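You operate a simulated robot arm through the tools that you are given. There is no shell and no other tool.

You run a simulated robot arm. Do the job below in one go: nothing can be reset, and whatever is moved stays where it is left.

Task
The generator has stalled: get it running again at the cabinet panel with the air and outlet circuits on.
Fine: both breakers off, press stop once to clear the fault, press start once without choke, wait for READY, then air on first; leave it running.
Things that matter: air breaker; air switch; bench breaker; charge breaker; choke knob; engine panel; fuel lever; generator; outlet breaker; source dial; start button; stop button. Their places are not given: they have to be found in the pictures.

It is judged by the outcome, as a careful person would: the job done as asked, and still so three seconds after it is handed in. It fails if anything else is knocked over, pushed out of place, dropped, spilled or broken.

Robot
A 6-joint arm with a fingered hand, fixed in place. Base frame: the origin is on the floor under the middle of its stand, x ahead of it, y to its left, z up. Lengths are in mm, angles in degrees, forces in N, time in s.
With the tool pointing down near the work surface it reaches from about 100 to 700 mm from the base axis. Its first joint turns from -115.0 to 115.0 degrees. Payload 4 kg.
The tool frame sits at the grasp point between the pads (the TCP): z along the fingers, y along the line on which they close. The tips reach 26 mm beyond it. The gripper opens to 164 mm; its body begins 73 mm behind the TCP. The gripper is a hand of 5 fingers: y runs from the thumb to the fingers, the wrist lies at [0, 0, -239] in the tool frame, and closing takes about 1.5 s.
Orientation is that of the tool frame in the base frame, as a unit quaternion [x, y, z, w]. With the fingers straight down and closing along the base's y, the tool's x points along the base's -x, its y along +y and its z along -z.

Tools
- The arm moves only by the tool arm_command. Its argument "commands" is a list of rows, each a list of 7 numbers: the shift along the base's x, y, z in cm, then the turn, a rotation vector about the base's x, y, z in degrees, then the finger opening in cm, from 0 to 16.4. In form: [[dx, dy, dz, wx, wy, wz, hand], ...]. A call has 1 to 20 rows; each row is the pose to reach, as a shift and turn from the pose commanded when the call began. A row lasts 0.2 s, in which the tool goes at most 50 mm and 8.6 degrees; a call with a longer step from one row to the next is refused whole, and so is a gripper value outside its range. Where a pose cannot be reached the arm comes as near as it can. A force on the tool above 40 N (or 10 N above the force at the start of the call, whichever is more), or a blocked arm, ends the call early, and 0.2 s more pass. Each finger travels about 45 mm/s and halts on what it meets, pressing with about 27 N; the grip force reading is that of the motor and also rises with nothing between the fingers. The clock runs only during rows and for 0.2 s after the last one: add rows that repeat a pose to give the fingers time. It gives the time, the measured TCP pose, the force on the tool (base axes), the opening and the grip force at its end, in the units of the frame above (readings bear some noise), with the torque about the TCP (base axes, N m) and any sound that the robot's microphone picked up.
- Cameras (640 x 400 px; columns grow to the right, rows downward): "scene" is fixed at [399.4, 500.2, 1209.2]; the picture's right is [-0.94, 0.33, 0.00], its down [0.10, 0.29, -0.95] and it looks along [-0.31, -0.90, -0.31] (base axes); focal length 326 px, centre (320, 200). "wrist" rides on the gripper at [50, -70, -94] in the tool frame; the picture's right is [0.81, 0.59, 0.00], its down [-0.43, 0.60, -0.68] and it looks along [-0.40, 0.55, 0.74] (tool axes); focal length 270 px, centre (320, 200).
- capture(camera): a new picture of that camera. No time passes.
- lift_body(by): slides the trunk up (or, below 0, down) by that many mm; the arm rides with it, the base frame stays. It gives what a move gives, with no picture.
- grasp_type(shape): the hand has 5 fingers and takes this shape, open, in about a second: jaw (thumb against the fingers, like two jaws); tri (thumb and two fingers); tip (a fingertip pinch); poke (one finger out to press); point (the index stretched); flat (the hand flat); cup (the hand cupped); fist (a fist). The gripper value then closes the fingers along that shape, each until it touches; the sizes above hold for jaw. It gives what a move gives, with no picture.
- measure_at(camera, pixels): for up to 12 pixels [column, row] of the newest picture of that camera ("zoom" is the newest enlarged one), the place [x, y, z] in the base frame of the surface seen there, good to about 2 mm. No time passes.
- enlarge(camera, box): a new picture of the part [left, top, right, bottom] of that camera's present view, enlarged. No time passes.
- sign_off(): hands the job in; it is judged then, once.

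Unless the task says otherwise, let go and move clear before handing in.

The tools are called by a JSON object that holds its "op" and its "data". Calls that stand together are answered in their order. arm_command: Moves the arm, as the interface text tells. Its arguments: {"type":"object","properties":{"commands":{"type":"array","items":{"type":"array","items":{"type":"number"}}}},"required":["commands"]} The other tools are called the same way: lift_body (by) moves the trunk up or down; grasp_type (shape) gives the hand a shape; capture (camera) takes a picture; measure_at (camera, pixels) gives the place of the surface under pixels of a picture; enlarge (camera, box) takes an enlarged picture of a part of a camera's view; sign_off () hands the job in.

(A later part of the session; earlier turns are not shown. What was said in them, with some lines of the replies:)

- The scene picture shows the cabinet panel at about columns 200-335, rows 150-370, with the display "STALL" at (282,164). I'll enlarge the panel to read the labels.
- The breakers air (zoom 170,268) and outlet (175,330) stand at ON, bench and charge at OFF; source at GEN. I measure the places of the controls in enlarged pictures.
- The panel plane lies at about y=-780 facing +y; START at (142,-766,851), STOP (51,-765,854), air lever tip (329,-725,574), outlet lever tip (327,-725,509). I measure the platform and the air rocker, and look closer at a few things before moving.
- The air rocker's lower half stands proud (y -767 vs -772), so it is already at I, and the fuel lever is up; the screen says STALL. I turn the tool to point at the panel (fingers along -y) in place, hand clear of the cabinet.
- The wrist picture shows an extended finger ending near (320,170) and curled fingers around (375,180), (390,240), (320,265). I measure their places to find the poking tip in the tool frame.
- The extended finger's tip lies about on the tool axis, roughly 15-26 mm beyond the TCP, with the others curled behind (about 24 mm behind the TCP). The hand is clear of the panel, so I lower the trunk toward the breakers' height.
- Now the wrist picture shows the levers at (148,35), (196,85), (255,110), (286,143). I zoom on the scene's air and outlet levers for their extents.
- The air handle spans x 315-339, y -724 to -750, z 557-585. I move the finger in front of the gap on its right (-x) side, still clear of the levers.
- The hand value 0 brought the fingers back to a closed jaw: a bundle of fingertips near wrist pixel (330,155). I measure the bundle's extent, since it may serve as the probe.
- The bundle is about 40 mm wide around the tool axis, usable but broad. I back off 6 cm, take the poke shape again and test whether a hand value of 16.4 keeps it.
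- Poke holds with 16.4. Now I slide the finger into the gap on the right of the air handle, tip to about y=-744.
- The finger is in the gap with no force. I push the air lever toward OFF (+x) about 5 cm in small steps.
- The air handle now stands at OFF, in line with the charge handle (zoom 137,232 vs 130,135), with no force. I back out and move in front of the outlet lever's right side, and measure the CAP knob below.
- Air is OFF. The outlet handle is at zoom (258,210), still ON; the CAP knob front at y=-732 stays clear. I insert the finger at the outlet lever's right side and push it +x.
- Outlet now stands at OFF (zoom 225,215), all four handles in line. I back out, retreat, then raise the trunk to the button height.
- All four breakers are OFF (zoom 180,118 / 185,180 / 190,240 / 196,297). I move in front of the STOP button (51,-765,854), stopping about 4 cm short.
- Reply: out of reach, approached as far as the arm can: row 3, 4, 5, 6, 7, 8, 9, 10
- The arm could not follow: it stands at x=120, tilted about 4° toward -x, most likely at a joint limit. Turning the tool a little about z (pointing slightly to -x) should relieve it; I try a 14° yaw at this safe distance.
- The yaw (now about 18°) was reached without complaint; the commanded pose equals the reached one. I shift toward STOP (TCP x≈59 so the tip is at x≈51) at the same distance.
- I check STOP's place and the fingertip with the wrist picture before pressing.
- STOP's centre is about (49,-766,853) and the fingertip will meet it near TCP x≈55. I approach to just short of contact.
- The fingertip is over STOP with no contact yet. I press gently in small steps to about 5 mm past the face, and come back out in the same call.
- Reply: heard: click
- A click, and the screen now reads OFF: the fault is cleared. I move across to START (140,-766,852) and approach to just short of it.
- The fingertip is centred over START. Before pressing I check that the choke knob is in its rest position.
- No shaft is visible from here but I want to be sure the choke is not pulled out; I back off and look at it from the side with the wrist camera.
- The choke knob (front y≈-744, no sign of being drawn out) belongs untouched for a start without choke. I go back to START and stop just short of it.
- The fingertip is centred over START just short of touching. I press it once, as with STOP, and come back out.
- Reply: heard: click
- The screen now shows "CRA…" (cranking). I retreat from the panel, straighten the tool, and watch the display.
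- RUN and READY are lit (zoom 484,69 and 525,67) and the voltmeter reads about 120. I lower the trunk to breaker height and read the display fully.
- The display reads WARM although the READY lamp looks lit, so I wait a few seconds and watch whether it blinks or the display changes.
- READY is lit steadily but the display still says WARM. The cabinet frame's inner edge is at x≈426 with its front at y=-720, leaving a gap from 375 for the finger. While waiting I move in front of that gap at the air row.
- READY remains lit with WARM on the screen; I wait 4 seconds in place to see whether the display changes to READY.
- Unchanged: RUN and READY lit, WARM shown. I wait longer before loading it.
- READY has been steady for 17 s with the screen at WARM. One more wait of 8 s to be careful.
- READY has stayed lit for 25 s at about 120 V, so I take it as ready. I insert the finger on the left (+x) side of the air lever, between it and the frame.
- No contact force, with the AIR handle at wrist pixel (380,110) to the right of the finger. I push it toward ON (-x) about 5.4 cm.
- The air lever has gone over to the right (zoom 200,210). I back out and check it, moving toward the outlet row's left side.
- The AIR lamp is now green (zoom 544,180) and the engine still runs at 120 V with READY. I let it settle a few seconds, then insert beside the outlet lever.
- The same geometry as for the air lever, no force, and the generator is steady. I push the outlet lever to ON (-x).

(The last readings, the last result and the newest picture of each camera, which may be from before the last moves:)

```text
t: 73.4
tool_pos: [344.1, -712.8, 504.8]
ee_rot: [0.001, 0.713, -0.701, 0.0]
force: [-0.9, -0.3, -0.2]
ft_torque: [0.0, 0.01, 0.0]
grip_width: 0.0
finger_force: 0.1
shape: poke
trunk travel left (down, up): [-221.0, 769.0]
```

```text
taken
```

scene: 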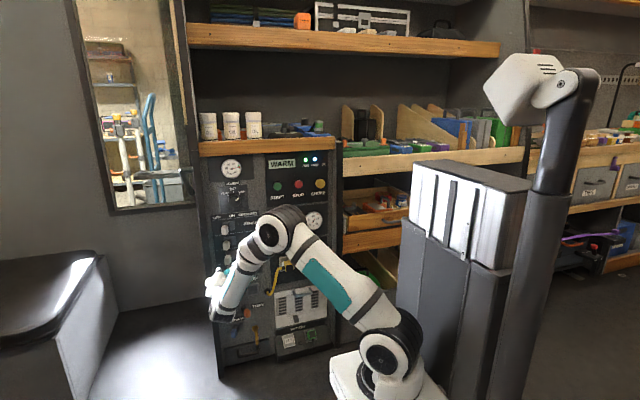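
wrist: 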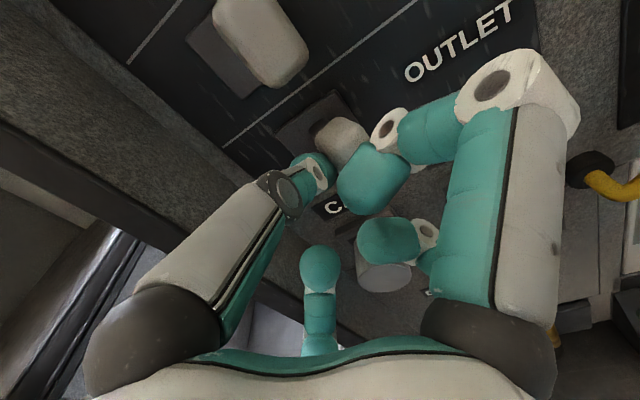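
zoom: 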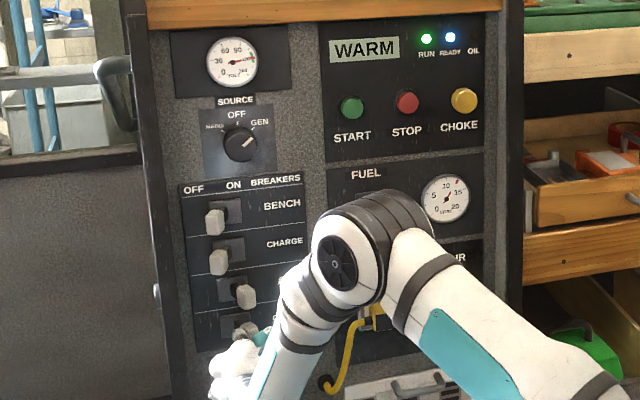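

The outlet lever went over. I back out carefully and retreat well clear, then check the whole panel.

{"op": "arm_command", "data": {"commands": [[1, 0, 0, 0, 0, 0, 16.4], [1.5, 0.5, 0, 0, 0, 0, 16.4], [1.5, 4, 0, 0, 0, 0, 16.4], [1.5, 8, 0, 0, 0, 0, 16.4], [0, 12, 0, 0, 0, 0, 16.4], [-3, 15, 0, 0, 0, 0, 16.4], [-6, 18, 0, 0, 0, 0, 16.4], [-9, 20, 0, 0, 0, 0, 16.4], [-11, 20, 0, 0, 0, 0, 16.4], [-11, 20, 0, 0, 0, 0, 16.4]]}}

{"op": "capture", "data": {"camera": "scene"}}

{"op": "enlarge", "data": {"camera": "scene", "box": [190, 145, 340, 298]}}

{"op": "enlarge", "data": {"camera": "scene", "box": [205, 200, 335, 290]}}

```text
t: 75.6
tool_pos: [247.3, -535.4, 530.3]
ee_rot: [0.0, 0.723, -0.691, -0.001]
force: [0.0, -0.1, 0.6]
ft_torque: [0.02, -0.01, 0.02]
grip_width: 0.0
finger_force: 0.0
shape: poke
out of reach, approached as far as the arm can: row 7, 8, 9, 10
trunk travel left (down, up): [-221.0, 769.0]
```

```text
taken
```

scene: 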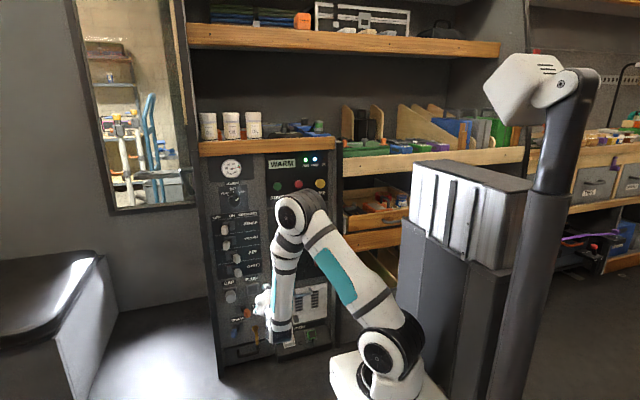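

```text
2.61 times, centred on (265, 222) of scene
```

zoom: 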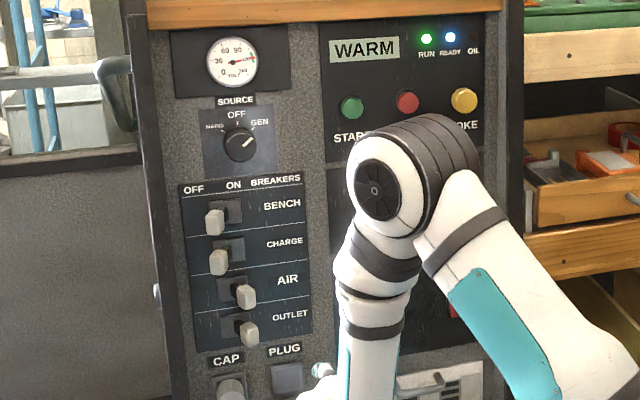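

```text
4.44 times, centred on (270, 245) of scene
```

zoom: 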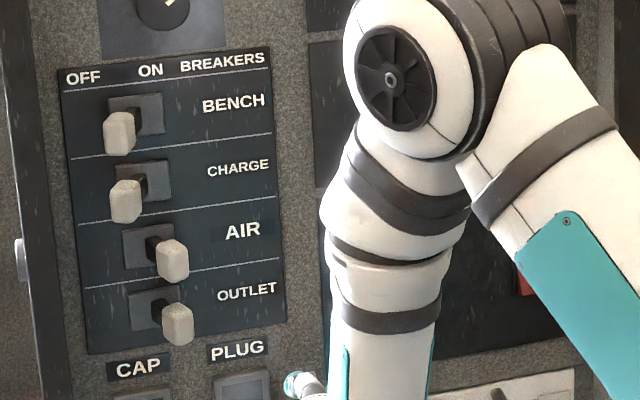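

AIR and OUTLET stand at ON, BENCH and CHARGE at OFF, RUN/READY lit. I check the elbow's clearance and the lower panel before raising the trunk for a free view of the AIR lamp and display.

{"op": "measure_at", "data": {"camera": "zoom", "pixels": [[390, 80], [500, 60], [545, 10], [360, 40], [400, 230]]}}

{"op": "capture", "data": {"camera": "wrist"}}

```text
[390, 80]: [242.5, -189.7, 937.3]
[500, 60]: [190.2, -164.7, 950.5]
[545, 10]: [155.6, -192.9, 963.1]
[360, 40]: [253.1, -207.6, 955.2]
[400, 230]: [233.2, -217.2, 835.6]
```

```text
taken
```

wrist: 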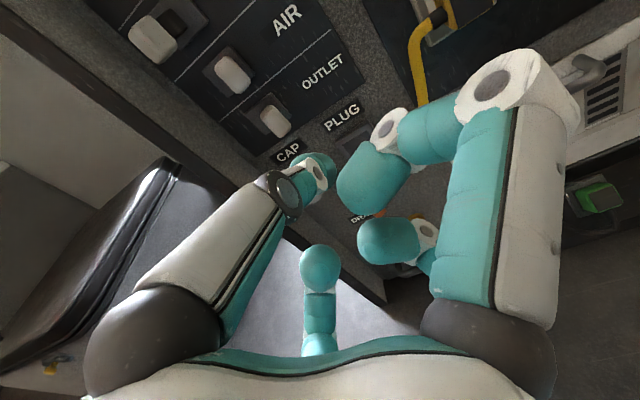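

The elbow is at y≈-190, far from everything. I raise the trunk to clear the view and check the lamps.

{"op": "lift_body", "data": {"by": 470}}

{"op": "capture", "data": {"camera": "scene"}}

{"op": "enlarge", "data": {"camera": "scene", "box": [200, 145, 340, 232]}}

{"op": "enlarge", "data": {"camera": "scene", "box": [200, 200, 340, 288]}}

{"op": "enlarge", "data": {"camera": "scene", "box": [200, 275, 340, 362]}}

```text
refused: 470 is not a number from -400 to 400
```

```text
taken
```

scene: 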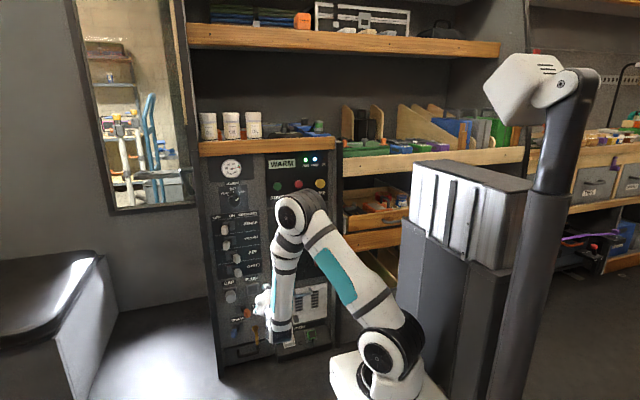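

```text
4.57 times, centred on (270, 188) of scene
```

zoom: 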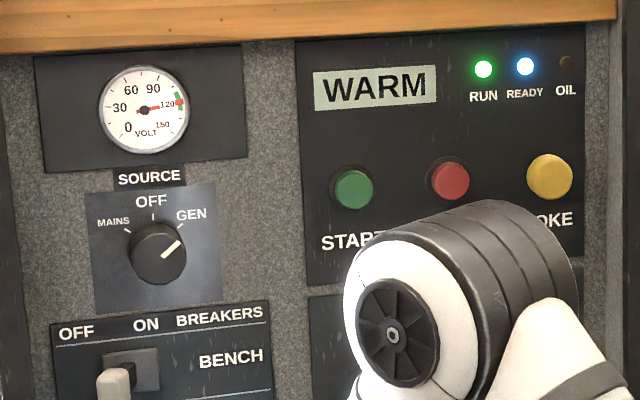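

```text
4.55 times, centred on (270, 244) of scene
```

zoom: 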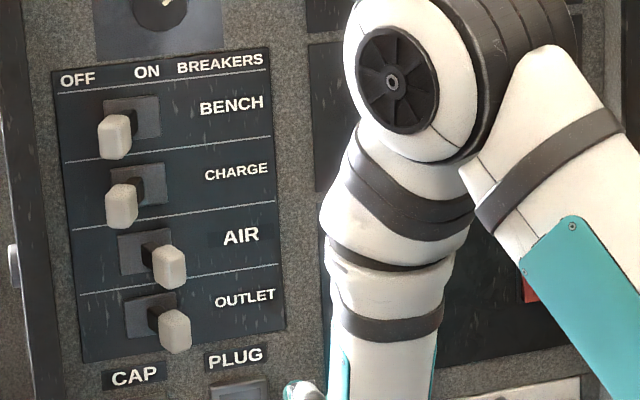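

```text
4.57 times, centred on (270, 318) of scene
```

zoom: 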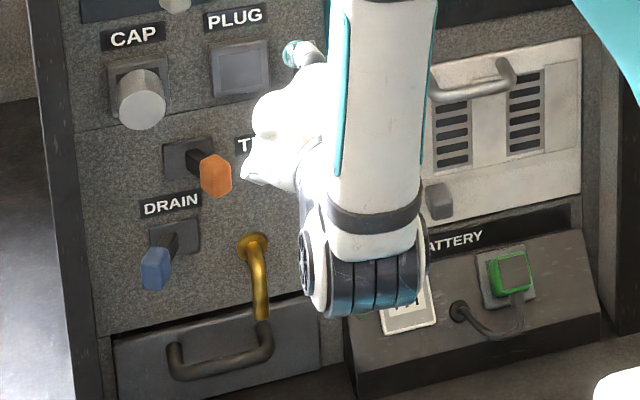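

The lift is limited to 400 mm a call, so I raise by 390 and look again; the breakers and lower panel are as they should be.

{"op": "lift_body", "data": {"by": 390}}

{"op": "enlarge", "data": {"camera": "scene", "box": [200, 145, 340, 232]}}

{"op": "enlarge", "data": {"camera": "scene", "box": [200, 200, 340, 288]}}

{"op": "capture", "data": {"camera": "scene"}}

```text
t: 79.3
tool_pos: [247.3, -534.8, 920.5]
ee_rot: [-0.001, 0.723, -0.691, -0.002]
force: [-0.5, 0.1, -0.2]
ft_torque: [-0.01, -0.01, -0.02]
grip_width: 0.1
finger_force: 0.0
shape: poke
trunk travel left (down, up): [-611.0, 379.0]
```

```text
4.57 times, centred on (270, 188) of scene
```

zoom: 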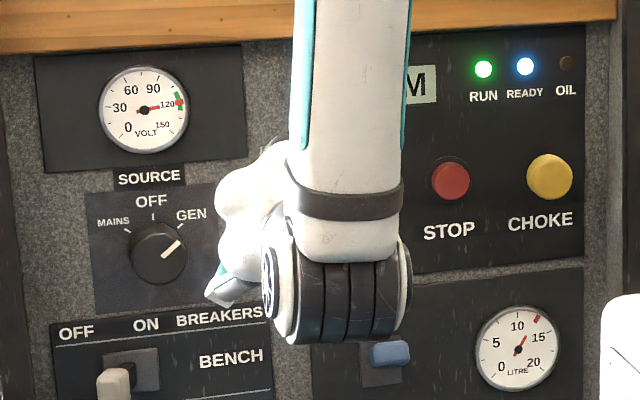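

```text
4.55 times, centred on (270, 244) of scene
```

zoom: 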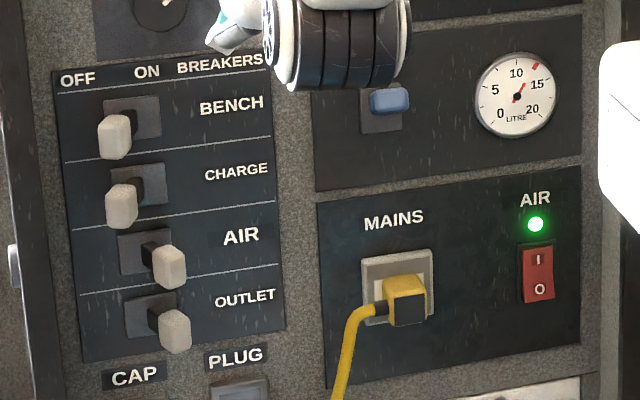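

```text
taken
```

scene: 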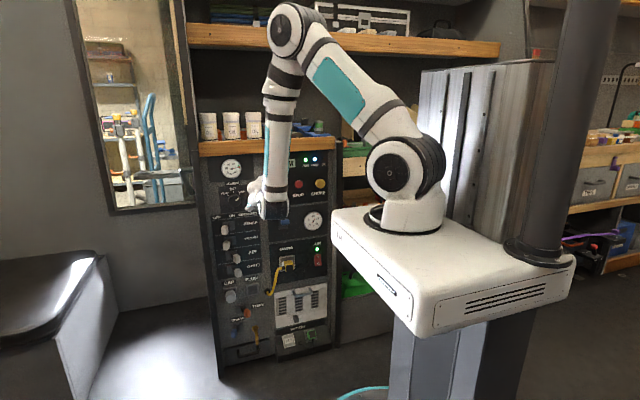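

RUN, READY and the AIR lamp are lit. The voltmeter reads about 120 V, AIR and OUTLET are ON, BENCH and CHARGE are OFF, and the hand is well clear. The generator has held steady under load for about 6 seconds, so I hand the job in.

{"op": "sign_off", "data": {}}

```text
The job is handed in.
```

The generator is running again with the air and outlet circuits on, and I've handed the job in. At my last check it had held about 120 V for some 6 seconds with both circuits on. The RUN, READY and AIR lamps were lit.

- **Sequence:** I switched the air and outlet breakers off and pressed STOP once, which cleared STALL to OFF. I then pressed START once without touching the choke. After READY came on I switched the air breaker on first, then the outlet breaker.
- **READY:** the READY lamp came on within about 3 seconds of pressing START and stayed lit. The screen kept showing WARM the whole time. I waited about 25 seconds and took the lamp as the sign to go ahead.
- **Left alone:** the bench and charge breakers stayed off and the source dial stayed at GEN. I didn't touch the fuel lever or the air switch.
- **Choke:** I could not see the shaft behind the choke knob, so I assumed it was already pushed in. The engine started normally.
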